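You operate a simulated robot arm through the tools that you are given. There is no shell and no other tool. Be economical: measure what you need, move in short steps, check, and stop when the job is done.

The job below is to be done with a simulated robot arm. You get a single attempt, and the scene is never put back.

TASK
Put each polish tin's own lid on and slide both towards the wall.
Fine: the lids are marked like the tins; first move the polish brush off its tin into the brown dish.

The check looks at the end state, three seconds after you hand in, the way a careful person would. Anything else that was tipped, shoved, dropped, spilled or broken makes it a failure. A push-on lid holds only when it is set on centred and level and pressed home; a screw cap is set on level and turned clockwise until tight.

THE ROBOT
A 7-joint arm with a two-finger parallel gripper, fixed in place. Base frame: the origin is at the foot of the arm, x ahead of it, y to its left, z up; the work surface is at about z = 950. Units: mm, degrees, N and s.
With the tool pointing down near the work surface it reaches from about 220 to 680 mm from the base axis. Its first joint turns from -66.0 to 66.0 degrees. Payload 2.4 kg.
Tool frame: the origin (TCP) lies between the finger pads and is the grasp point; the fingertips stand 30 mm ahead of it; z points along the fingers, y is the line along which they close. Largest opening 94 mm; finger width 28, thickness 10; the body of the gripper, 50 by 96 mm, starts 55 mm behind the TCP.
Orientation is told as [roll, pitch, yaw] about the base's x, y, z axes, in that order, counted from this pose: with the fingers straight down and closing along the base's y, the tool's x points along the base's -x, its y along +y and its z along -z.

THE INTERFACE
- The arm moves only by the tool arm_command. Its argument "deltas" is a list that holds one entry, the list of rows, each a list of 7 numbers: the shift along the tool's x, y, z in m, then the turn, a rotation vector about the tool's x, y, z in degrees, then the finger opening in m, from 0 to 0.094. In form: [[[x, y, z, ax, ay, az, hand], ...]]. A call has 1 to 10 rows; each row is the pose to reach, as a shift and turn from the pose commanded when the call began, along the tool's axes at that moment. Each row takes 0.2 s and may step no farther than 50 mm and 8.6 degrees from the row before; otherwise, or with a gripper value out of range, the whole call is refused. A pose out of reach is approached as far as the arm can. The call stops where the force on the tool passes 40 N (or 10 N more than at its start, if that is more) or the arm is blocked; 0.2 s more then pass. The fingers move at their own pace (about 153 mm/s each) and stop on an object; they squeeze with about 27 N. The grip force told is the motor's: it shows also when the fingers shut on nothing. Time passes only in rows, and 0.2 s behind the last, so rows that repeat a pose let the fingers close. The reply holds the time, the measured pose of the TCP, the force on the tool along the base axes, the opening and the grip force, in the units named above and with some noise, with the torque about the TCP (base axes, N m) and any sound that the robot's microphone picked up.
- Cameras (640 x 400 px; columns grow to the right, rows downward): "scene" is fixed at [54.1, 457.8, 1459.6]; the picture's right is [-0.81, -0.59, 0.00], its down [-0.25, 0.34, -0.90] and it looks along [0.53, -0.73, -0.43] (base axes); focal length 349 px, centre (320, 200). "wrist" rides on the gripper at [76, 14, -103] in the tool frame; the picture's right is [-0.18, 0.98, 0.00], its down [-0.75, -0.14, -0.64] and it looks along [-0.63, -0.12, 0.77] (tool axes); focal length 243 px, centre (320, 200). There is no depth. A picture from a camera that has moved, and an enlarged one, comes with that camera's place and axes in the base frame and with its lens. The place of the scene camera against the robot may be out by one fixed shift of up to 25 mm in any direction.
- grab_frame(camera): a new picture of that camera. The clock stands still meanwhile.
- close_up(camera, box): a new picture of the part [left, top, right, bottom] of that camera's present view, enlarged. The clock stands still meanwhile.
- finish_job(): hands the job in; it is judged then, once.

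Go step by step. Nothing tells you positions but the pictures and the camera data: compare them with the known pose of the tool, close in by small moves and look again before you grip or let go. The budget is 120 turns and 64 pictures, counting those below and the enlarged ones. Unless the task says otherwise, let go and move clear before handing in, and close with one line.

The tools are called after "Request:" as a command line: name --argument value ..., lists and objects as JSON in quotes. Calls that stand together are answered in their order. arm_command: Moves the arm, as the interface text tells. Its arguments: {"type":"object","properties":{"deltas":{"type":"array","items":{"type":"array","items":{"type":"array","items":{"type":"number"}}}}},"required":["deltas"]} The other tools are called the same way: grab_frame (camera) takes a picture; close_up (camera, box) takes an enlarged picture of a part of a camera's view; finish_job () hands the job in.

At the start:

```text
clock: 0.0
tcp_pos: [338.1, -247.8, 1238.4]
orientation: [0.0, -0.1, 0.0]
wrist_force: [-0.4, 0.0, -0.4]
torque: [-0.03, -0.01, 0.01]
gripper_width: 94.0
gripper_force: 0.0
```

scene: 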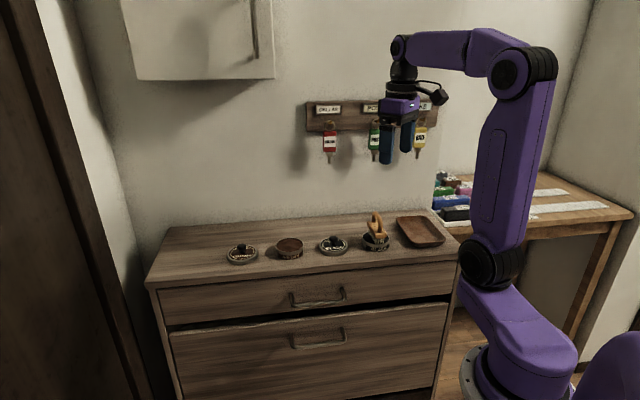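
wrist: 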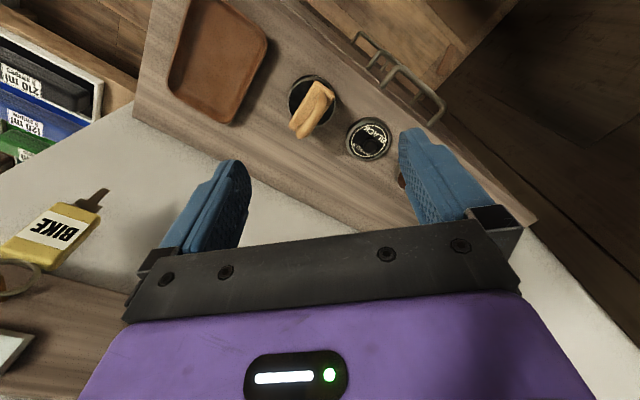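

The scene view shows, left to right, a lid, an open tin, a second lid, a tin with the brush on it, and the brown dish. I'll enlarge both views to read the markings.

Request:
close_up --camera "scene" --box '[215, 200, 345, 280]'

Request:
close_up --camera "scene" --box '[320, 195, 450, 275]'

```text
4.92 times, centred on (280, 240) of scene
camera zoom: at [54.1, 457.8, 1459.6], right [-0.81, -0.59, 0.0], down [-0.25, 0.34, -0.9], along [0.53, -0.73, -0.43], focal length 1718 px, centre (517, 3)
```

zoom: 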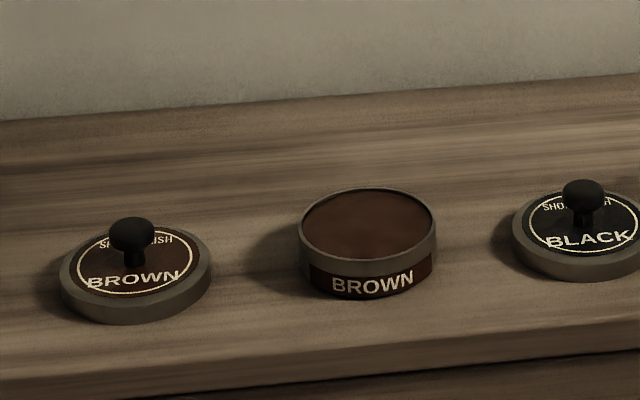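

```text
4.92 times, centred on (385, 235) of scene
camera zoom: at [54.1, 457.8, 1459.6], right [-0.81, -0.59, 0.0], down [-0.25, 0.34, -0.9], along [0.53, -0.73, -0.43], focal length 1718 px, centre (0, 28)
```

zoom: 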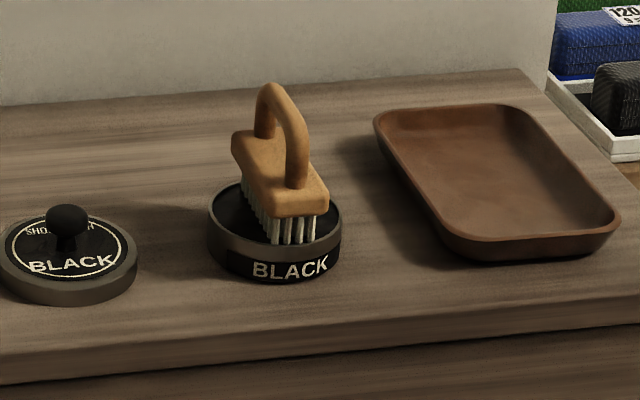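

Reading the labels: brown lid ≈(640,-19), brown tin ≈(558,-105), black lid ≈(477,-184), black tin with brush ≈(393,-259), dish ≈(323,-392). The wall runs at about 45°, so I'll turn the hand to yaw -45 and look with the wrist camera.

Request:
arm_command --deltas '[[[-0.004, 0.002, 0.015, 0, 0, 7.5, 0.094], [-0.008, 0.004, 0.03, 0, 0, 15, 0.094], [-0.012, 0.006, 0.045, 0, 0, 22.5, 0.094], [-0.015, 0.008, 0.06, 0, 0, 30, 0.094], [-0.018, 0.01, 0.075, 0, 0, 37.5, 0.094], [-0.022, 0.013, 0.088, 0, 0, 45, 0.094], [-0.022, 0.013, 0.088, 0, 0, 45, 0.094]]]'

Request:
grab_frame --camera "wrist"

```text
clock: 1.6
tcp_pos: [361.2, -234.1, 1150.8]
orientation: [0.0, 0.0, -45.1]
wrist_force: [-0.2, 0.1, -0.5]
torque: [0.01, 0.0, -0.01]
gripper_width: 94.0
gripper_force: 0.0
```

```text
59 pictures are left
camera wrist: at [316.1, -170.6, 1252.9], right [0.83, 0.56, 0.0], down [0.43, -0.63, 0.64], along [0.36, -0.53, -0.77], focal length 243 px, centre (320, 200)
```

wrist: 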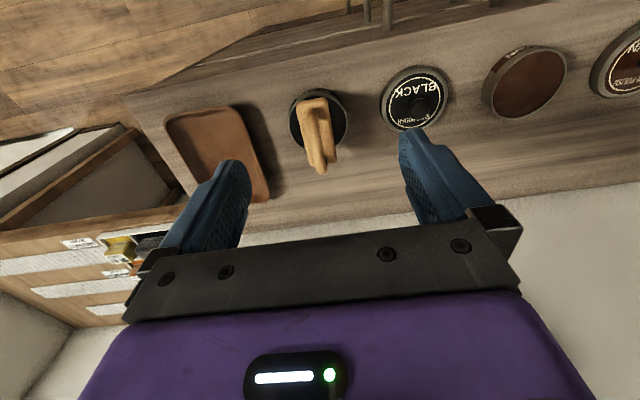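

The wrist view puts the black tin near (378,-263), black lid (457,-184), brown tin (535,-107) and dish centre (305,-384), so the scene camera is about 20 mm out in x. I'll look at the brush closely.

Request:
close_up --camera "wrist" --box '[250, 75, 410, 175]'

```text
4.00 times, centred on (330, 125) of wrist
camera zoom: at [316.1, -170.6, 1252.9], right [0.83, 0.56, 0.0], down [0.43, -0.63, 0.64], along [0.36, -0.53, -0.77], focal length 970 px, centre (280, 500)
```

zoom: 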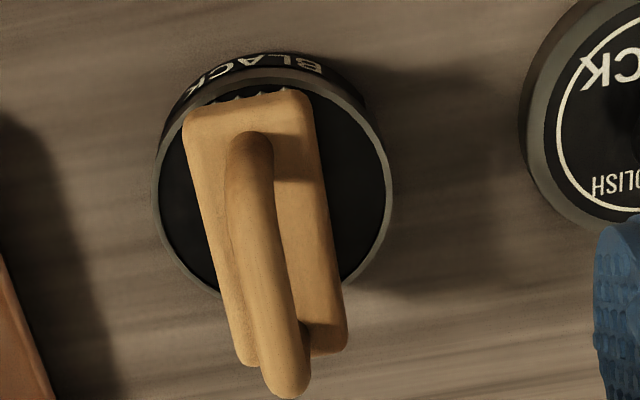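

The brush lies along the wall normal, centred near (380,-268), with its handle top around z≈1040. I'll move above it with the fingertips just over the handle and check.

Request:
arm_command --deltas '[[[-0.019, -0.005, 0.02, 0, 0, 0, 0.094], [-0.037, -0.0107, 0.04, 0, 0, 0, 0.07], [-0.037, -0.0107, 0.071, 0, 0, 0, 0.06], [-0.037, -0.0107, 0.071, 0, 0, 0, 0.06]]]'

Request:
grab_frame --camera "wrist"

Request:
close_up --camera "scene" --box '[320, 170, 450, 250]'

```text
clock: 2.6
tcp_pos: [379.8, -266.9, 1079.3]
orientation: [0.0, 0.0, -45.0]
wrist_force: [-0.3, 0.3, -0.2]
torque: [0.02, -0.01, 0.01]
gripper_width: 60.0
gripper_force: 0.0
```

```text
57 pictures are left
camera wrist: at [333.7, -203.2, 1182.4], right [0.83, 0.56, 0.0], down [0.43, -0.63, 0.64], along [0.36, -0.53, -0.77], focal length 243 px, centre (320, 200)
```

wrist: 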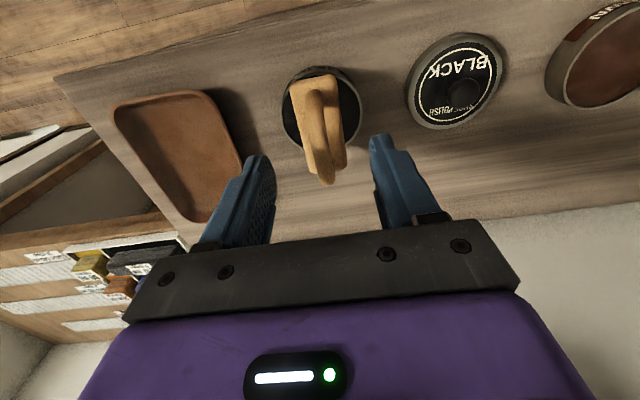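

```text
4.92 times, centred on (385, 210) of scene
camera zoom: at [54.1, 457.8, 1459.6], right [-0.81, -0.59, 0.0], down [-0.25, 0.34, -0.9], along [0.53, -0.73, -0.43], focal length 1718 px, centre (0, 151)
```

zoom: 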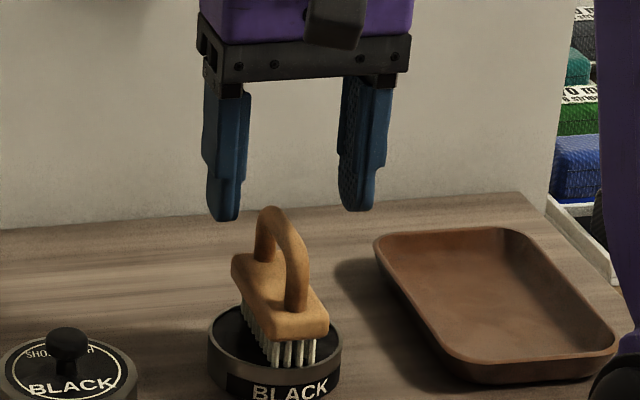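

The fingers straddle the handle, aligned to within a couple of mm. I'll lower to z≈1043 and close.

Request:
arm_command --deltas '[[[0, 0, 0.015, 0, 0, 0, 0.06], [0, 0, 0.03, 0, 0, 0, 0.06], [0, 0, 0.036, 0, 0, 0, 0.06], [0, 0, 0.036, 0, 0, 0, 0.03], [0, 0, 0.036, 0, 0, 0, 0.0], [0, 0, 0.036, 0, 0, 0, 0.0]]]'

Request:
close_up --camera "scene" --box '[320, 170, 450, 250]'

```text
clock: 4.0
tcp_pos: [379.8, -268.1, 1044.4]
orientation: [0.0, 0.0, -45.0]
wrist_force: [0.1, 0.1, 0.1]
torque: [-0.02, 0.0, 0.0]
gripper_width: 10.8
gripper_force: 26.8
```

```text
4.92 times, centred on (385, 210) of scene
camera zoom: at [54.1, 457.8, 1459.6], right [-0.81, -0.59, 0.0], down [-0.25, 0.34, -0.9], along [0.53, -0.73, -0.43], focal length 1718 px, centre (0, 151)
```

zoom: 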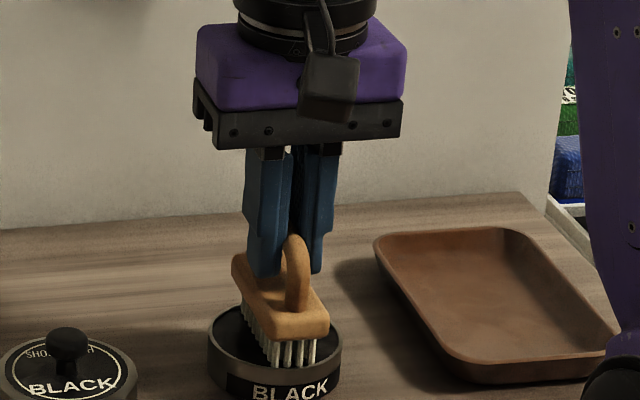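

The brush handle is gripped at 10.8 mm. I'll lift it straight up and carry it over the dish.

Request:
arm_command --deltas '[[[0, 0, -0.02, 0, 0, 0, 0], [0, 0, -0.045, 0, 0, 0, 0], [0, 0, -0.065, 0, 0, 0, 0], [-0.006, -0.03, -0.065, 0, 0, 0, 0], [-0.013, -0.06, -0.065, 0, 0, 0, 0], [-0.02, -0.09, -0.065, 0, 0, 0, 0], [-0.025, -0.115, -0.065, 0, 0, 0, 0], [-0.029, -0.135, -0.065, 0, 0, 0, 0], [-0.029, -0.135, -0.065, 0, 0, 0, 0]]]'

Request:
grab_frame --camera "wrist"

Request:
close_up --camera "scene" --box '[340, 160, 470, 240]'

```text
clock: 6.0
tcp_pos: [304.7, -385.5, 1110.2]
orientation: [0.0, 0.0, -45.0]
wrist_force: [-0.1, 0.3, -0.2]
torque: [0.03, 0.01, -0.01]
gripper_width: 10.8
gripper_force: 27.0
```

```text
54 pictures are left
camera wrist: at [259.7, -321.6, 1212.7], right [0.83, 0.56, 0.0], down [0.43, -0.63, 0.64], along [0.36, -0.53, -0.77], focal length 243 px, centre (320, 200)
```

wrist: 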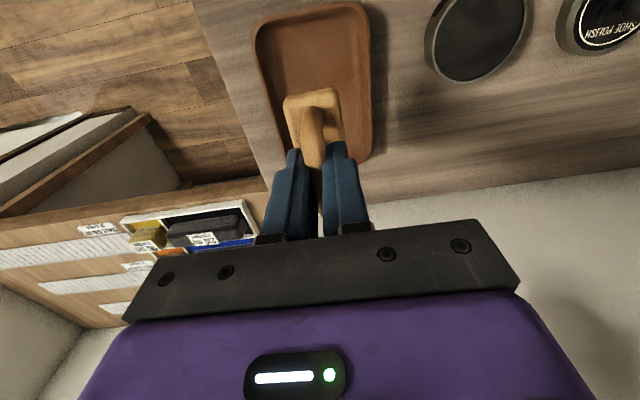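

```text
4.92 times, centred on (405, 200) of scene
camera zoom: at [54.1, 457.8, 1459.6], right [-0.81, -0.59, 0.0], down [-0.25, 0.34, -0.9], along [0.53, -0.73, -0.43], focal length 1718 px, centre (-98, 200)
```

zoom: 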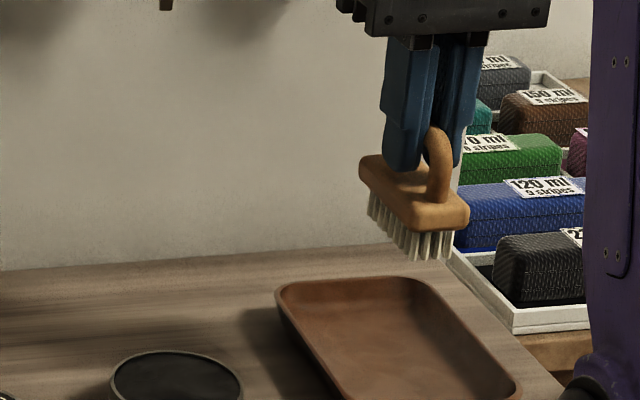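

The brush is centred over the dish (centre confirmed at about (305,-386)). I'll lower it close to the dish floor.

Request:
arm_command --deltas '[[[0, 0, 0.02, 0, 0, 0, 0], [0, 0, 0.04, 0, 0, 0, 0], [0, 0, 0.06, 0, 0, 0, 0], [0, 0, 0.07, 0, 0, 0, 0], [0, 0, 0.07, 0, 0, 0, 0]]]'

Request:
close_up --camera "scene" --box '[360, 180, 460, 260]'

```text
clock: 7.2
tcp_pos: [303.3, -382.9, 1039.8]
orientation: [0.0, -0.1, -45.0]
wrist_force: [-0.6, 0.1, -0.7]
torque: [0.0, 0.03, -0.01]
gripper_width: 10.6
gripper_force: 27.4
```

```text
5.00 times, centred on (410, 220) of scene
camera zoom: at [54.1, 457.8, 1459.6], right [-0.81, -0.59, 0.0], down [-0.25, 0.34, -0.9], along [0.53, -0.73, -0.43], focal length 1744 px, centre (-130, 100)
```

zoom: 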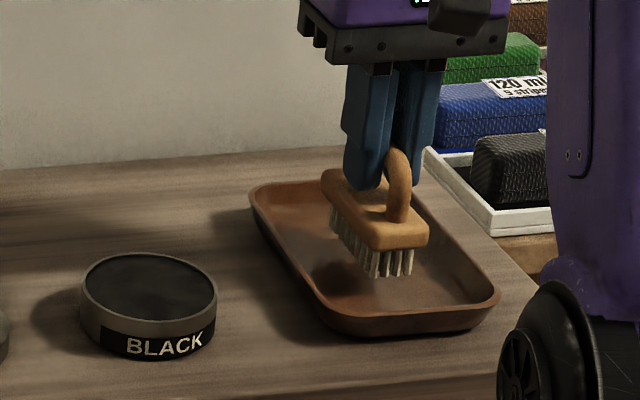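

It is still slightly above the floor, with no contact force, so I'll ease down in small steps.

Request:
arm_command --deltas '[[[0, 0, 0.002, 0, 0, 0, 0], [0, 0, 0.004, 0, 0, 0, 0], [0, 0, 0.006, 0, 0, 0, 0], [0, 0, 0.007, 0, 0, 0, 0]]]'

```text
clock: 8.2
tcp_pos: [302.2, -383.8, 1032.0]
orientation: [0.0, -0.1, -45.0]
wrist_force: [0.4, 0.4, -0.4]
torque: [-0.01, 0.05, 0.04]
gripper_width: 10.8
gripper_force: 26.7
```

Request:
arm_command --deltas '[[[0, 0, 0.001, 0, 0, 0, 0], [0, 0, 0.002, 0, 0, 0, 0], [0, 0, 0.003, 0, 0, 0, 0], [0, 0, 0.004, 0, 0, 0, 0]]]'

Request:
close_up --camera "scene" --box '[360, 180, 460, 260]'

```text
clock: 9.2
tcp_pos: [305.5, -384.0, 1028.9]
orientation: [-0.1, 0.1, -45.0]
wrist_force: [1.5, 0.2, 0.0]
torque: [0.0, -0.01, 0.02]
gripper_width: 10.8
gripper_force: 27.4
```

```text
5.00 times, centred on (410, 220) of scene
camera zoom: at [54.1, 457.8, 1459.6], right [-0.81, -0.59, 0.0], down [-0.25, 0.34, -0.9], along [0.53, -0.73, -0.43], focal length 1744 px, centre (-130, 100)
```

zoom: 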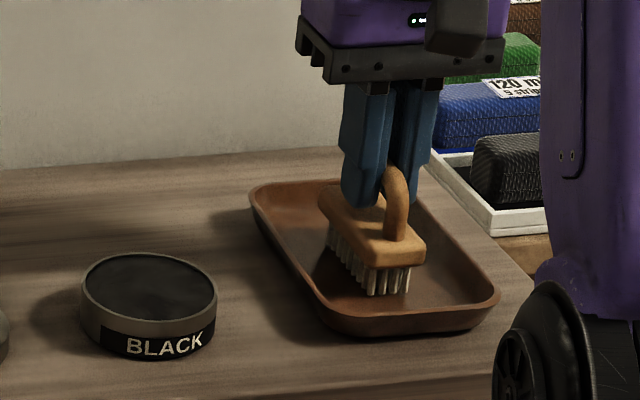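

No contact yet, so I'll continue down gently.

Request:
arm_command --deltas '[[[0, 0, 0.001, 0, 0, 0, 0], [0, 0, 0.002, 0, 0, 0, 0], [0, 0, 0.003, 0, 0, 0, 0]]]'

```text
clock: 10.0
tcp_pos: [305.7, -385.9, 1025.9]
orientation: [0.0, -0.2, -45.1]
wrist_force: [0.9, 2.0, 18.3]
torque: [0.35, 0.4, 0.01]
gripper_width: 10.8
gripper_force: 26.8
```

Contact with the dish floor (18 N up). I'll back off 1 mm, open and rise clear.

Request:
arm_command --deltas '[[[0, 0, -0.001, 0, 0, 0, 0], [0, 0, -0.001, 0, 0, 0, 0.03], [0, 0, -0.001, 0, 0, 0, 0.03], [0, 0, -0.02, 0, 0, 0, 0.03], [0, 0, -0.05, 0, 0, 0, 0.04], [0, 0, -0.095, 0, 0, 0, 0.04], [0, 0, -0.095, 0, 0, 0, 0.04]]]'

Request:
grab_frame --camera "scene"

Request:
grab_frame --camera "wrist"

```text
clock: 11.6
tcp_pos: [304.4, -383.8, 1120.4]
orientation: [0.1, 0.0, -45.0]
wrist_force: [-1.2, -0.4, 0.6]
torque: [0.0, 0.03, 0.01]
gripper_width: 40.1
gripper_force: 0.1
```

```text
50 pictures are left
```

scene: 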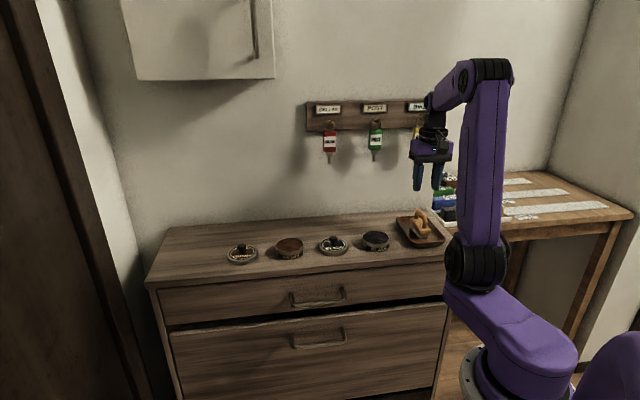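

```text
49 pictures are left
camera wrist: at [259.7, -320.4, 1222.2], right [0.83, 0.56, 0.0], down [0.43, -0.63, 0.64], along [0.36, -0.53, -0.77], focal length 243 px, centre (320, 200)
```

wrist: 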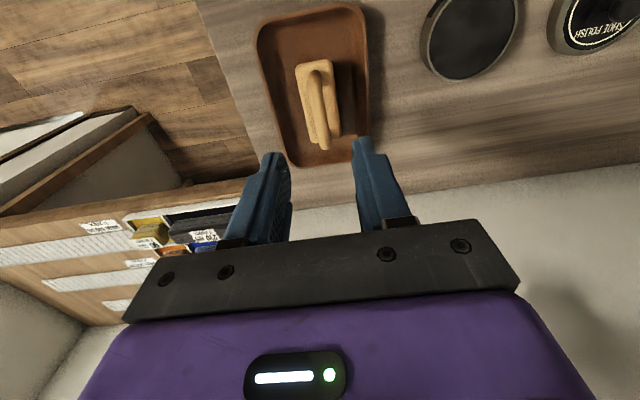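

The brush rests upright in the dish. Now I'll move to a view covering the black lid and tin together.

Request:
arm_command --deltas '[[[0.018, 0.039, 0, 0, 0, 0, 0.06], [0.036, 0.078, 0, 0, 0, 0, 0.06], [0.054, 0.117, 0, 0, 0, 0, 0.06], [0.072, 0.156, 0, 0, 0, 0, 0.06], [0.092, 0.194, 0, 0, 0, 0, 0.06], [0.092, 0.194, 0, 0, 0, 0, 0.06], [0.092, 0.194, 0, 0, 0, 0, 0.06]]]'

Request:
close_up --camera "wrist" --box '[220, 60, 420, 185]'

```text
clock: 13.2
tcp_pos: [377.0, -182.1, 1120.8]
orientation: [-0.1, 0.0, -45.0]
wrist_force: [0.2, 0.7, 0.4]
torque: [-0.01, 0.0, -0.02]
gripper_width: 59.6
gripper_force: 0.1
```

```text
3.20 times, centred on (320, 122) of wrist
camera zoom: at [331.1, -118.3, 1223.6], right [0.83, 0.56, 0.0], down [0.43, -0.63, 0.64], along [0.36, -0.53, -0.77], focal length 776 px, centre (320, 448)
```

zoom: 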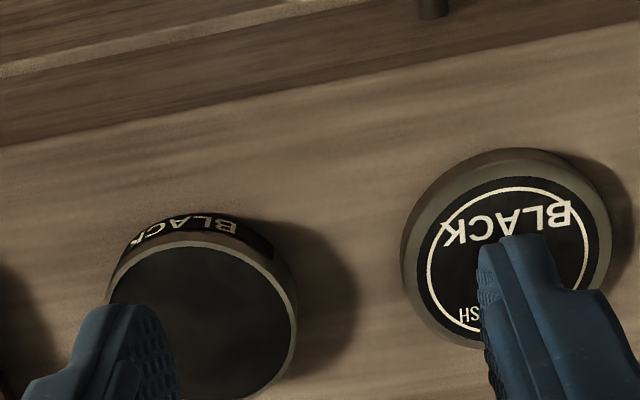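

The fingers hide the knob; I'll back off 60 mm from the wall side for a clear view.

Request:
arm_command --deltas '[[[0.03, 0, 0, 0, 0, 0, 0.06], [0.06, 0, 0, 0, 0, 0, 0.06], [0.06, 0, 0, 0, 0, 0, 0.06], [0.06, 0, 0, 0, 0, 0, 0.06]]]'

Request:
close_up --camera "wrist" --box '[220, 80, 420, 205]'

```text
clock: 14.2
tcp_pos: [334.9, -139.5, 1120.6]
orientation: [-0.1, 0.0, -45.0]
wrist_force: [-0.7, 0.4, 0.5]
torque: [0.02, -0.02, 0.02]
gripper_width: 60.3
gripper_force: 0.1
```

```text
3.20 times, centred on (320, 142) of wrist
camera zoom: at [288.8, -75.0, 1223.0], right [0.83, 0.56, 0.0], down [0.43, -0.63, 0.64], along [0.36, -0.53, -0.77], focal length 776 px, centre (320, 384)
```

zoom: 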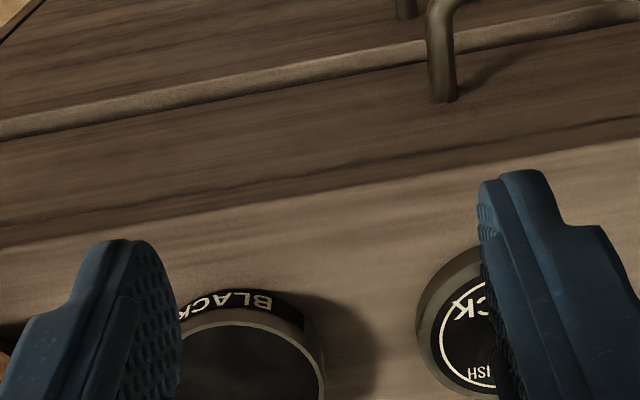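

Wrong direction: objects rise in the picture as the hand goes forward. I'll move forward above the line of tins.

Request:
arm_command --deltas '[[[-0.04, 0, 0, 0, 0, 0, 0.06], [-0.08, 0, 0, 0, 0, 0, 0.06], [-0.105, 0, 0, 0, 0, 0, 0.06], [-0.105, 0, 0, 0, 0, 0, 0.06], [-0.105, 0, 0, 0, 0, 0, 0.06]]]'

Request:
close_up --camera "wrist" --box '[220, 10, 420, 135]'

```text
clock: 15.4
tcp_pos: [408.9, -213.2, 1122.1]
orientation: [0.1, 0.0, -44.9]
wrist_force: [-0.9, -0.6, -0.5]
torque: [-0.01, -0.03, 0.02]
gripper_width: 60.0
gripper_force: 0.0
```

```text
3.20 times, centred on (320, 72) of wrist
camera zoom: at [363.5, -151.2, 1223.8], right [0.83, 0.56, 0.0], down [0.43, -0.63, 0.64], along [0.36, -0.53, -0.77], focal length 776 px, centre (320, 608)
```

zoom: 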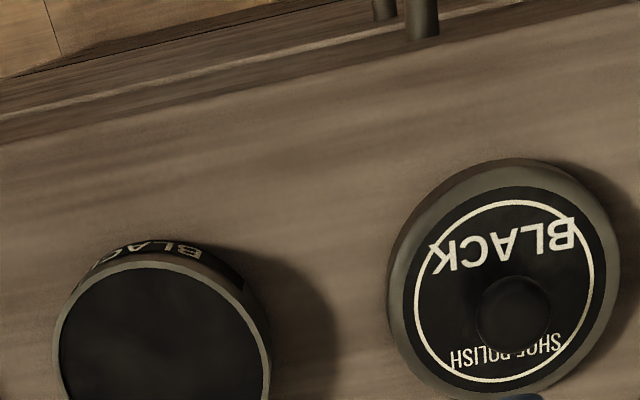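

Lid sits about 17 mm forward and 57 mm along the tool's y from the TCP; the tin is at 18 mm forward and -56 mm. I'll move above the knob and look again.

Request:
arm_command --deltas '[[[-0.009, 0.03, 0.01, 0, 0, 0, 0.06], [-0.017, 0.0575, 0.03, 0, 0, 0, 0.06], [-0.017, 0.0575, 0.06, 0, 0, 0, 0.06], [-0.017, 0.0575, 0.085, 0, 0, 0, 0.06], [-0.017, 0.0575, 0.085, 0, 0, 0, 0.06]]]'

Request:
grab_frame --camera "wrist"

Request:
close_up --camera "scene" --box '[280, 190, 400, 265]'

```text
clock: 16.6
tcp_pos: [462.1, -186.7, 1033.7]
orientation: [0.0, 0.0, -45.1]
wrist_force: [-0.4, -0.1, -0.6]
torque: [-0.01, -0.01, 0.0]
gripper_width: 60.1
gripper_force: 0.0
```

```text
45 pictures are left
camera wrist: at [416.2, -123.1, 1137.0], right [0.83, 0.56, 0.0], down [0.43, -0.63, 0.64], along [0.36, -0.53, -0.77], focal length 243 px, centre (320, 200)
```

wrist: 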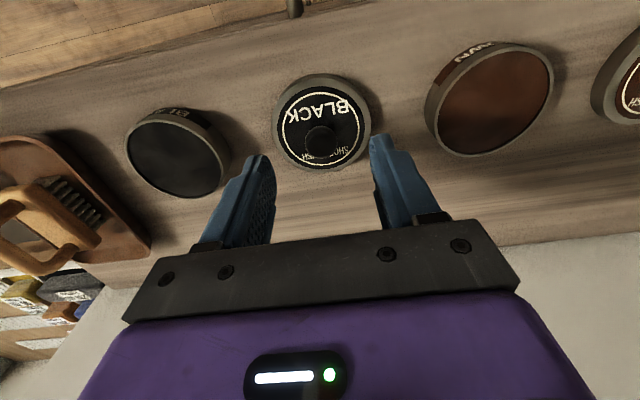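

```text
5.33 times, centred on (340, 228) of scene
camera zoom: at [54.1, 457.8, 1459.6], right [-0.81, -0.59, 0.0], down [-0.25, 0.34, -0.9], along [0.53, -0.73, -0.43], focal length 1861 px, centre (213, 53)
```

zoom: 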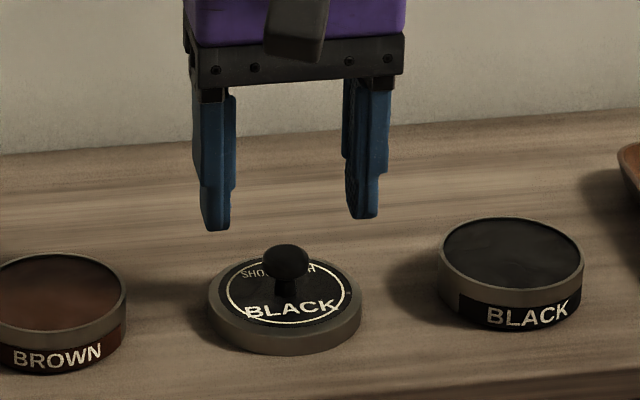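

The knob lies almost exactly between the fingers, 3 mm short in the forward direction. I'll correct, lower to z≈1001 (tips just above the lid plate), and close on the knob.

Request:
arm_command --deltas '[[[0.003, 0, 0.015, 0, 0, 0, 0.06], [0.003, 0, 0.03, 0, 0, 0, 0.06], [0.003, 0, 0.033, 0, 0, 0, 0.06], [0.003, 0, 0.033, 0, 0, 0, 0.03], [0.003, 0, 0.033, 0, 0, 0, 0.0], [0.003, 0, 0.033, 0, 0, 0, 0.0]]]'

Request:
close_up --camera "scene" --box '[280, 190, 400, 265]'

```text
clock: 18.0
tcp_pos: [458.4, -183.2, 1001.3]
orientation: [-0.1, 0.0, -44.9]
wrist_force: [1.1, 0.9, 0.0]
torque: [-0.01, -0.03, -0.02]
gripper_width: 21.4
gripper_force: 27.1
```

```text
5.33 times, centred on (340, 228) of scene
camera zoom: at [54.1, 457.8, 1459.6], right [-0.81, -0.59, 0.0], down [-0.25, 0.34, -0.9], along [0.53, -0.73, -0.43], focal length 1861 px, centre (213, 53)
```

zoom: 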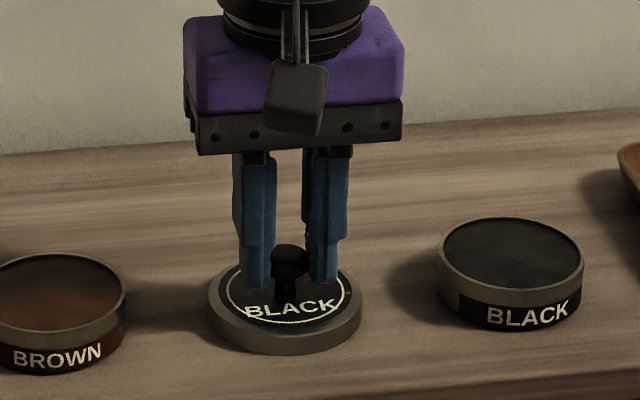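

Knob gripped at 21.4 mm. I'll lift and carry it over the black tin, then check alignment.

Request:
arm_command --deltas '[[[0, 0, -0.02, 0, 0, 0, 0], [0, 0, -0.05, 0, 0, 0, 0], [-0.001, -0.03, -0.055, 0, 0, 0, 0], [-0.002, -0.06, -0.055, 0, 0, 0, 0], [-0.003, -0.09, -0.055, 0, 0, 0, 0], [-0.004, -0.114, -0.055, 0, 0, 0, 0], [-0.004, -0.114, -0.055, 0, 0, 0, 0]]]'

Request:
close_up --camera "wrist" --box '[220, 50, 420, 175]'

Request:
close_up --camera "scene" --box '[310, 180, 430, 255]'

```text
clock: 19.6
tcp_pos: [380.3, -266.9, 1058.0]
orientation: [-0.1, 0.1, -45.0]
wrist_force: [0.5, 0.7, -0.5]
torque: [-0.01, -0.03, 0.01]
gripper_width: 21.3
gripper_force: 26.7
```

```text
3.20 times, centred on (320, 112) of wrist
camera zoom: at [336.4, -203.4, 1160.5], right [0.83, 0.56, 0.0], down [0.43, -0.63, 0.64], along [0.36, -0.53, -0.77], focal length 776 px, centre (320, 480)
```

zoom: 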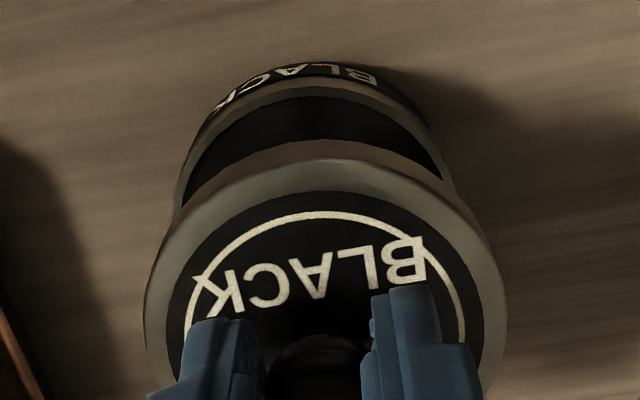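

```text
5.33 times, centred on (370, 218) of scene
camera zoom: at [54.1, 457.8, 1459.6], right [-0.81, -0.59, 0.0], down [-0.25, 0.34, -0.9], along [0.53, -0.73, -0.43], focal length 1861 px, centre (53, 107)
```

zoom: 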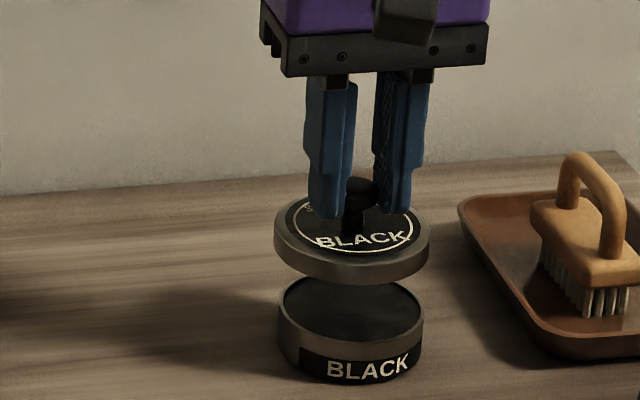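

The lid is roughly over the tin, but I need to verify that it hangs level. I'll zoom in tightly on it.

Request:
close_up --camera "scene" --box '[355, 205, 397, 255]'

Request:
grab_frame --camera "wrist"

```text
8.00 times, centred on (376, 230) of scene
camera zoom: at [54.1, 457.8, 1459.6], right [-0.81, -0.59, 0.0], down [-0.25, 0.34, -0.9], along [0.53, -0.73, -0.43], focal length 2791 px, centre (-128, -40)
```

zoom: 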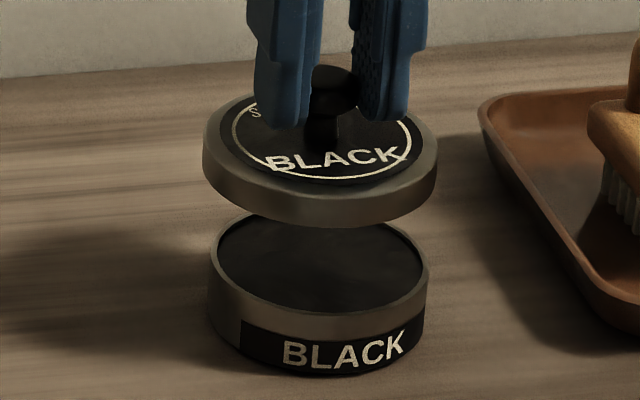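

```text
39 pictures are left
camera wrist: at [336.4, -203.4, 1160.5], right [0.83, 0.56, 0.0], down [0.43, -0.63, 0.64], along [0.36, -0.53, -0.77], focal length 243 px, centre (320, 200)
```

wrist: 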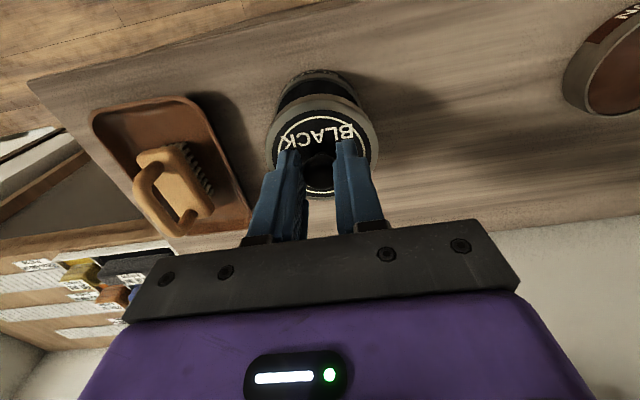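

The lid looks level, and it sits about 2–3 mm too far forward and 1 mm too far along +y of the tool. I'll correct this and lower to a few mm above the rim.

Request:
arm_command --deltas '[[[0.002, -0.001, 0.01, 0, 0, 0, 0], [0.002, -0.001, 0.02, 0, 0, 0, 0], [0.002, -0.001, 0.03, 0, 0, 0, 0], [0.002, -0.001, 0.03, 0, 0, 0, 0]]]'

Request:
close_up --camera "scene" --box '[355, 210, 397, 255]'

Request:
close_up --camera "wrist" --box '[240, 60, 400, 210]'

```text
clock: 20.6
tcp_pos: [379.8, -265.3, 1026.9]
orientation: [0.0, 0.0, -45.0]
wrist_force: [0.2, 0.2, -0.6]
torque: [0.0, -0.03, 0.03]
gripper_width: 21.2
gripper_force: 26.8
```

```text
8.89 times, centred on (376, 232) of scene
camera zoom: at [54.1, 457.8, 1459.6], right [-0.81, -0.59, 0.0], down [-0.25, 0.34, -0.9], along [0.53, -0.73, -0.43], focal length 3101 px, centre (-178, -89)
```

zoom: 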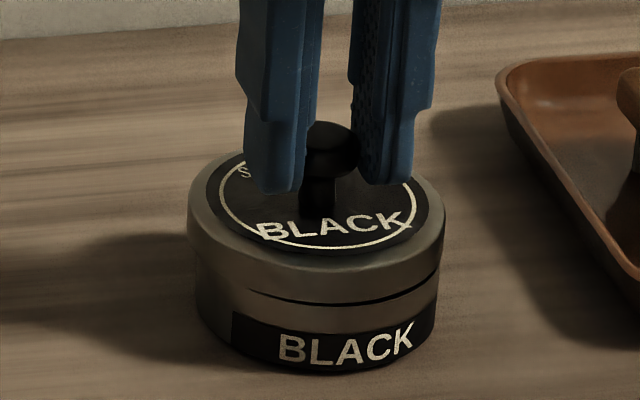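

```text
2.67 times, centred on (320, 135) of wrist
camera zoom: at [334.7, -201.9, 1130.2], right [0.83, 0.56, 0.0], down [0.43, -0.63, 0.64], along [0.36, -0.53, -0.77], focal length 647 px, centre (320, 373)
```

zoom: 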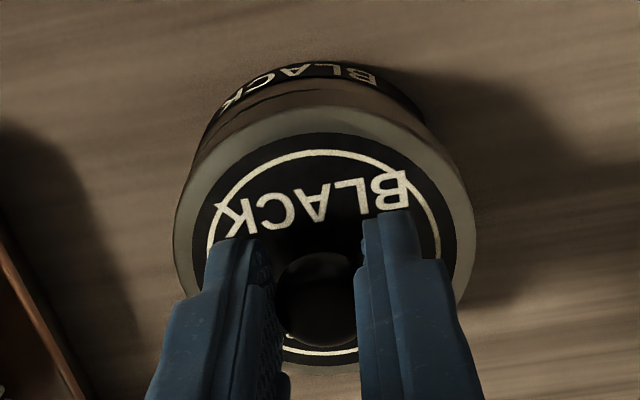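

I'll zoom in on the gap between lid and rim.

Request:
close_up --camera "scene" --box '[364, 228, 388, 244]'

Request:
close_up --camera "wrist" --box '[280, 75, 370, 120]'

```text
16.00 times, centred on (376, 236) of scene
camera zoom: at [54.1, 457.8, 1459.6], right [-0.81, -0.59, 0.0], down [-0.25, 0.34, -0.9], along [0.53, -0.73, -0.43], focal length 5582 px, centre (-576, -376)
```

zoom: 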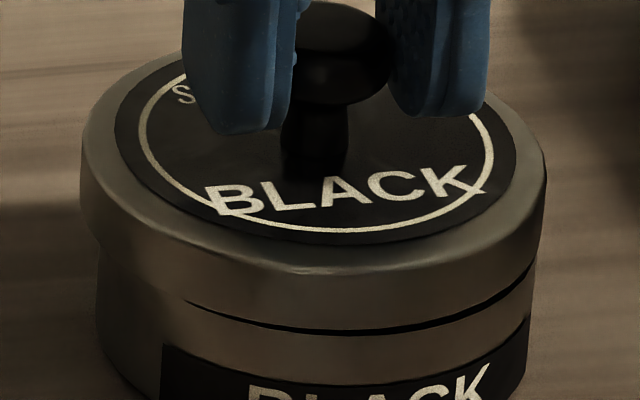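

```text
7.11 times, centred on (325, 98) of wrist
camera zoom: at [334.7, -201.9, 1130.2], right [0.83, 0.56, 0.0], down [0.43, -0.63, 0.64], along [0.36, -0.53, -0.77], focal length 1725 px, centre (284, 929)
```

zoom: 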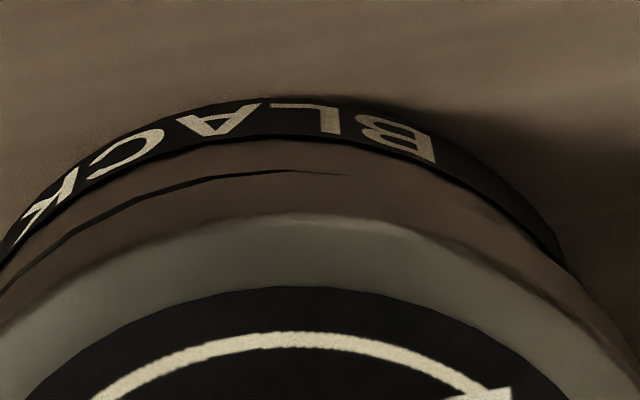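

The gap shows more on the -y side, meaning the lid is offset about 1.5 mm in +y (tool) and 1 mm forward. I'll correct and recheck.

Request:
arm_command --deltas '[[[0.001, -0.0015, 0, 0, 0, 0, 0], [0.001, -0.0015, 0, 0, 0, 0, 0]]]'

Request:
close_up --camera "scene" --box '[364, 228, 388, 244]'

Request:
close_up --camera "wrist" --box '[280, 75, 370, 120]'

```text
clock: 21.2
tcp_pos: [378.1, -266.4, 1027.5]
orientation: [0.0, 0.0, -45.0]
wrist_force: [0.4, -0.3, -0.5]
torque: [0.0, 0.01, -0.02]
gripper_width: 21.2
gripper_force: 27.0
```

```text
16.00 times, centred on (376, 236) of scene
camera zoom: at [54.1, 457.8, 1459.6], right [-0.81, -0.59, 0.0], down [-0.25, 0.34, -0.9], along [0.53, -0.73, -0.43], focal length 5582 px, centre (-576, -376)
```

zoom: 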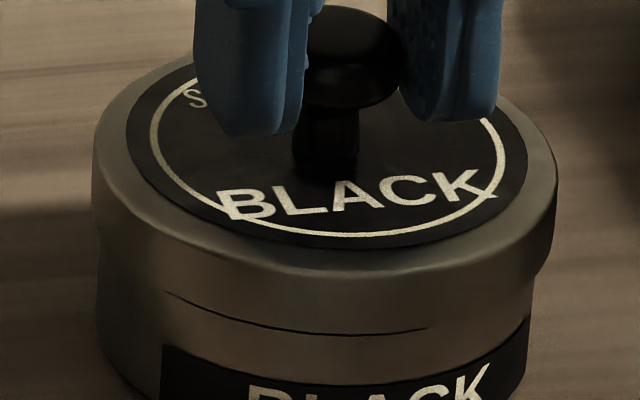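

```text
7.11 times, centred on (325, 98) of wrist
camera zoom: at [332.7, -202.2, 1130.0], right [0.83, 0.56, 0.0], down [0.43, -0.63, 0.64], along [0.36, -0.53, -0.77], focal length 1725 px, centre (284, 929)
```

zoom: 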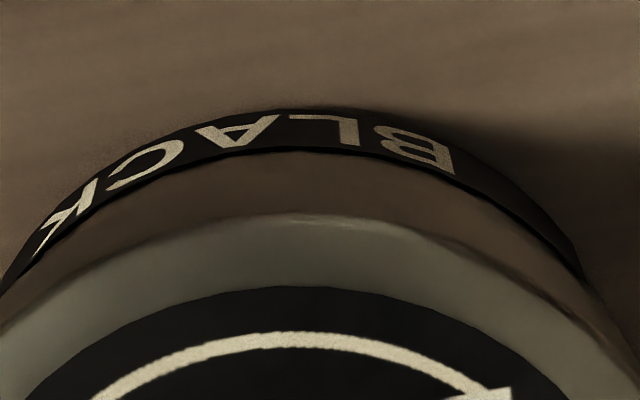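

The gap is now symmetric in both views, so the lid is centred. I'll lower slowly onto the rim.

Request:
arm_command --deltas '[[[0, 0, 0.001, 0, 0, 0, 0], [0, 0, 0.002, 0, 0, 0, 0], [0, 0, 0.003, 0, 0, 0, 0], [0, 0, 0.004, 0, 0, 0, 0]]]'

Request:
close_up --camera "scene" --box '[364, 228, 388, 244]'

```text
clock: 22.2
tcp_pos: [377.2, -266.2, 1022.9]
orientation: [0.0, 0.0, -45.0]
wrist_force: [-0.4, 1.5, -0.4]
torque: [0.07, 0.01, -0.02]
gripper_width: 21.4
gripper_force: 26.8
```

```text
16.00 times, centred on (376, 236) of scene
camera zoom: at [54.1, 457.8, 1459.6], right [-0.81, -0.59, 0.0], down [-0.25, 0.34, -0.9], along [0.53, -0.73, -0.43], focal length 5582 px, centre (-576, -376)
```

zoom: 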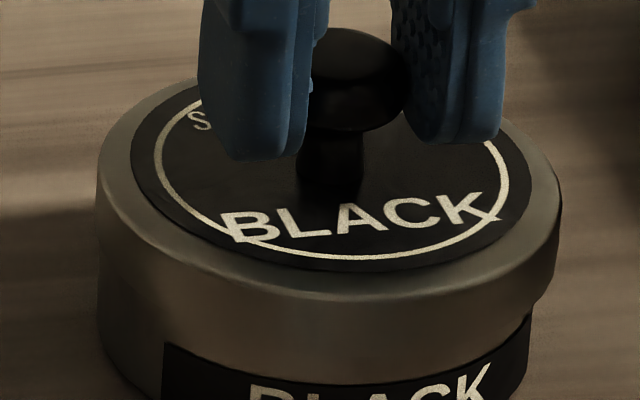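

The lid is going on cleanly with no force yet. I'll continue pressing down.

Request:
arm_command --deltas '[[[0, 0, 0.001, 0, 0, 0, 0], [0, 0, 0.002, 0, 0, 0, 0], [0, 0, 0.003, 0, 0, 0, 0], [0, 0, 0.004, 0, 0, 0, 0], [0, 0, 0.005, 0, 0, 0, 0]]]'

Request:
close_up --camera "scene" --box '[364, 228, 388, 244]'

```text
clock: 23.4
tcp_pos: [377.8, -266.0, 1018.4]
orientation: [0.1, -0.1, -45.0]
wrist_force: [0.1, 0.8, -0.4]
torque: [0.01, -0.01, 0.05]
gripper_width: 21.2
gripper_force: 27.1
```

```text
16.00 times, centred on (376, 236) of scene
camera zoom: at [54.1, 457.8, 1459.6], right [-0.81, -0.59, 0.0], down [-0.25, 0.34, -0.9], along [0.53, -0.73, -0.43], focal length 5582 px, centre (-576, -376)
```

zoom: 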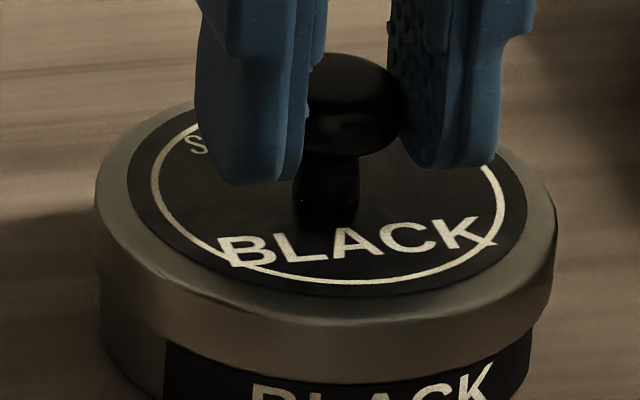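

The skirt is around the rim, still free of force. Pressing further.

Request:
arm_command --deltas '[[[0, 0, 0.001, 0, 0, 0, 0], [0, 0, 0.002, 0, 0, 0, 0], [0, 0, 0.003, 0, 0, 0, 0], [0, 0, 0.004, 0, 0, 0, 0], [0, 0, 0.005, 0, 0, 0, 0], [0, 0, 0.006, 0, 0, 0, 0]]]'

Request:
close_up --camera "scene" --box '[364, 230, 388, 246]'

```text
clock: 24.8
tcp_pos: [379.1, -266.0, 1012.5]
orientation: [0.1, -0.3, -45.0]
wrist_force: [1.3, 8.1, 35.0]
torque: [0.01, -0.24, 0.04]
gripper_width: 21.2
gripper_force: 27.0
heard: snap
```

```text
16.00 times, centred on (376, 238) of scene
camera zoom: at [53.7, 458.4, 1459.4], right [-0.81, -0.59, 0.0], down [-0.25, 0.34, -0.91], along [0.53, -0.73, -0.43], focal length 5582 px, centre (-576, -408)
```

zoom: 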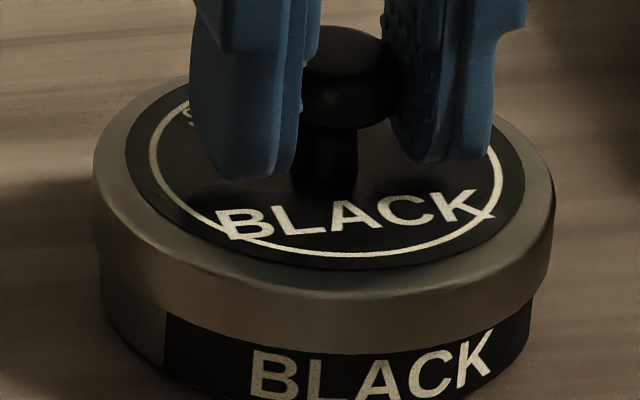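

Snap heard: the black lid is home. I'll ease off, open and rise straight up.

Request:
arm_command --deltas '[[[0, 0, -0.002, 0, 0, 0, 0], [0, 0, -0.002, 0, 0, 0, 0.05], [0, 0, -0.002, 0, 0, 0, 0.05], [0, 0, -0.02, 0, 0, 0, 0.05], [0, 0, -0.06, 0, 0, 0, 0.05], [0, 0, -0.1, 0, 0, 0, 0.06], [0, 0, -0.1, 0, 0, 0, 0.06]]]'

Request:
close_up --camera "scene" --box '[345, 210, 405, 255]'

```text
clock: 26.4
tcp_pos: [376.1, -267.4, 1111.6]
orientation: [0.0, -0.1, -45.0]
wrist_force: [0.3, 0.3, 0.8]
torque: [-0.01, -0.01, 0.0]
gripper_width: 60.2
gripper_force: 0.1
```

```text
8.89 times, centred on (375, 232) of scene
camera zoom: at [54.1, 457.8, 1459.6], right [-0.81, -0.59, 0.0], down [-0.25, 0.34, -0.9], along [0.53, -0.73, -0.43], focal length 3101 px, centre (-169, -89)
```

zoom: 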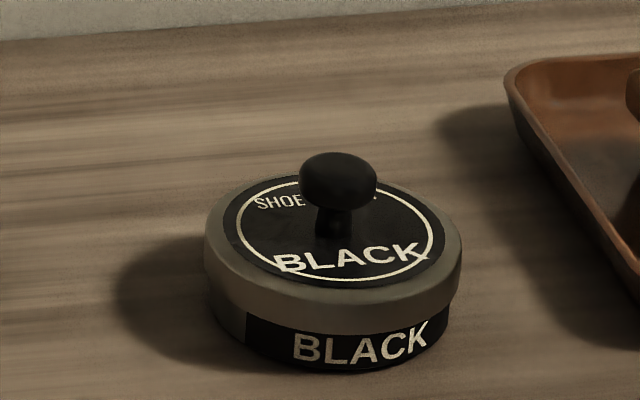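

The black lid is seated level. Next I'll move along the row to view the brown tin and brown lid.

Request:
arm_command --deltas '[[[0, 0.045, 0, 0, 0, 0, 0.06], [0, 0.09, 0, 0, 0, 0, 0.06], [0, 0.135, 0, 0, 0, 0, 0.06], [0, 0.18, 0, 0, 0, 0, 0.06], [0, 0.225, 0, 0, 0, 0, 0.06], [0, 0.265, 0, 0, 0, 0, 0.06], [0, 0.28, 0, 0, 0, 0, 0.06], [0, 0.28, 0, 0, 0, 0, 0.06]]]'

Request:
grab_frame --camera "wrist"

```text
clock: 28.2
tcp_pos: [576.3, -68.0, 1110.4]
orientation: [0.1, 0.0, -45.1]
wrist_force: [0.1, 0.5, -1.1]
torque: [-0.01, 0.01, 0.01]
gripper_width: 60.3
gripper_force: 0.1
```

```text
28 pictures are left
camera wrist: at [530.3, -4.5, 1213.4], right [0.83, 0.56, 0.0], down [0.43, -0.63, 0.64], along [0.36, -0.53, -0.77], focal length 243 px, centre (320, 200)
```

wrist: 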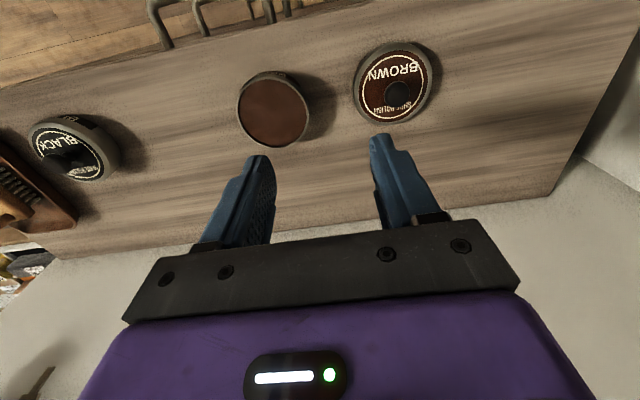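

Brown lid: about 2 mm forward and +73 mm in tool y; brown tin: about 0 and -45 mm. Moving above the brown lid's knob.

Request:
arm_command --deltas '[[[-0.0015, 0.035, 0, 0, 0, 0, 0.06], [-0.0015, 0.073, 0.02, 0, 0, 0, 0.06], [-0.0015, 0.073, 0.05, 0, 0, 0, 0.06], [-0.0015, 0.073, 0.077, 0, 0, 0, 0.06], [-0.0015, 0.073, 0.077, 0, 0, 0, 0.06]]]'

Request:
grab_frame --camera "wrist"

Request:
close_up --camera "scene" --box '[195, 200, 305, 270]'

```text
clock: 29.4
tcp_pos: [626.6, -17.8, 1034.8]
orientation: [0.0, 0.0, -45.0]
wrist_force: [-0.4, 0.2, -0.8]
torque: [0.0, -0.02, 0.03]
gripper_width: 60.1
gripper_force: 0.0
```

```text
27 pictures are left
camera wrist: at [581.9, 46.1, 1137.9], right [0.83, 0.56, 0.0], down [0.43, -0.63, 0.64], along [0.36, -0.53, -0.77], focal length 243 px, centre (320, 200)
```

wrist: 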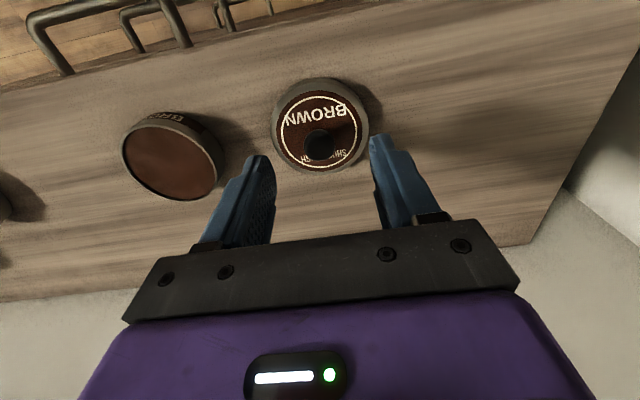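

```text
5.71 times, centred on (250, 235) of scene
camera zoom: at [54.1, 457.8, 1459.6], right [-0.81, -0.59, 0.0], down [-0.25, 0.34, -0.9], along [0.53, -0.73, -0.43], focal length 1994 px, centre (720, 0)
```

zoom: 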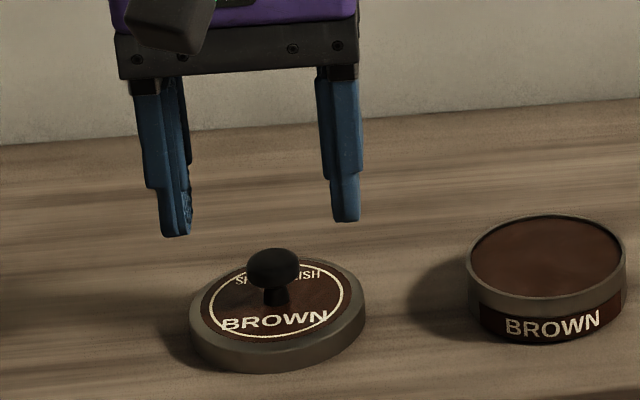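

The knob again lies between the fingers. A 1.5 mm correction, then lower and grip it.

Request:
arm_command --deltas '[[[0.0015, 0, 0.015, 0, 0, 0, 0.06], [0.0015, 0, 0.03, 0, 0, 0, 0.06], [0.0015, 0, 0.033, 0, 0, 0, 0.06], [0.0015, 0, 0.033, 0, 0, 0, 0.03], [0.0015, 0, 0.033, 0, 0, 0, 0.0], [0.0015, 0, 0.033, 0, 0, 0, 0.0]]]'

```text
clock: 30.8
tcp_pos: [627.7, -17.4, 1001.4]
orientation: [0.1, 0.0, -45.1]
wrist_force: [-0.8, 0.0, 0.2]
torque: [0.0, -0.05, -0.03]
gripper_width: 21.4
gripper_force: 27.1
```

Knob gripped. Lifting and carrying the lid over the brown tin, stopping about 25 mm above the rim.

Request:
arm_command --deltas '[[[0, 0, -0.02, 0, 0, 0, 0], [0, 0, -0.05, 0, 0, 0, 0], [0.001, -0.03, -0.055, 0, 0, 0, 0], [0.002, -0.06, -0.055, 0, 0, 0, 0], [0.002, -0.09, -0.055, 0, 0, 0, 0], [0.002, -0.118, -0.055, 0, 0, 0, 0], [0.002, -0.118, -0.04, 0, 0, 0, 0], [0.002, -0.118, -0.04, 0, 0, 0, 0]]]'

Request:
close_up --camera "scene" --box '[269, 220, 311, 265]'

Request:
close_up --camera "wrist" --box '[240, 60, 400, 210]'

```text
clock: 32.6
tcp_pos: [542.1, -99.7, 1040.0]
orientation: [0.0, 0.0, -45.0]
wrist_force: [-0.2, 0.7, 0.0]
torque: [0.01, 0.0, -0.04]
gripper_width: 21.4
gripper_force: 27.4
```

```text
8.89 times, centred on (290, 242) of scene
camera zoom: at [54.1, 457.8, 1459.6], right [-0.81, -0.59, 0.0], down [-0.25, 0.34, -0.9], along [0.53, -0.73, -0.43], focal length 3101 px, centre (587, -178)
```

zoom: 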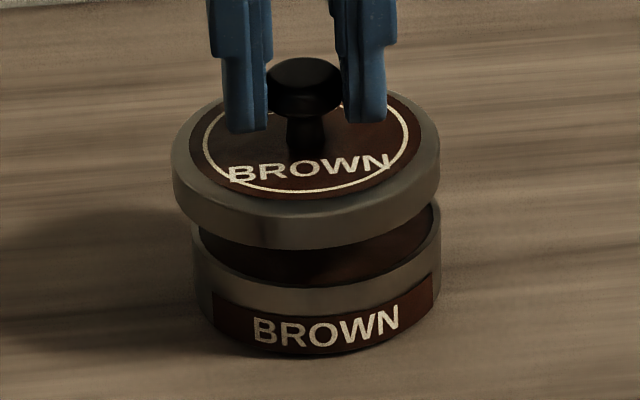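

```text
2.67 times, centred on (320, 135) of wrist
camera zoom: at [496.0, -36.5, 1144.4], right [0.83, 0.56, 0.0], down [0.43, -0.63, 0.64], along [0.36, -0.53, -0.77], focal length 647 px, centre (320, 373)
```

zoom: 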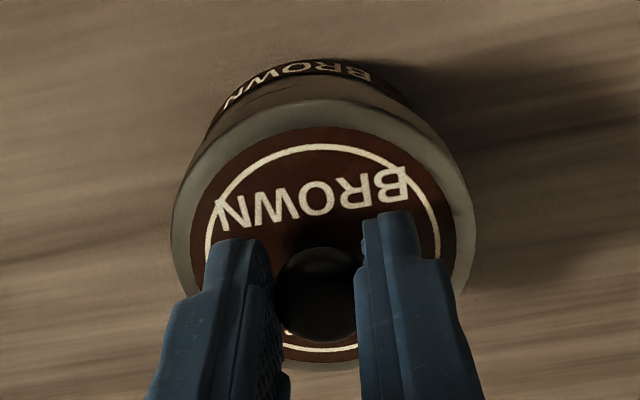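

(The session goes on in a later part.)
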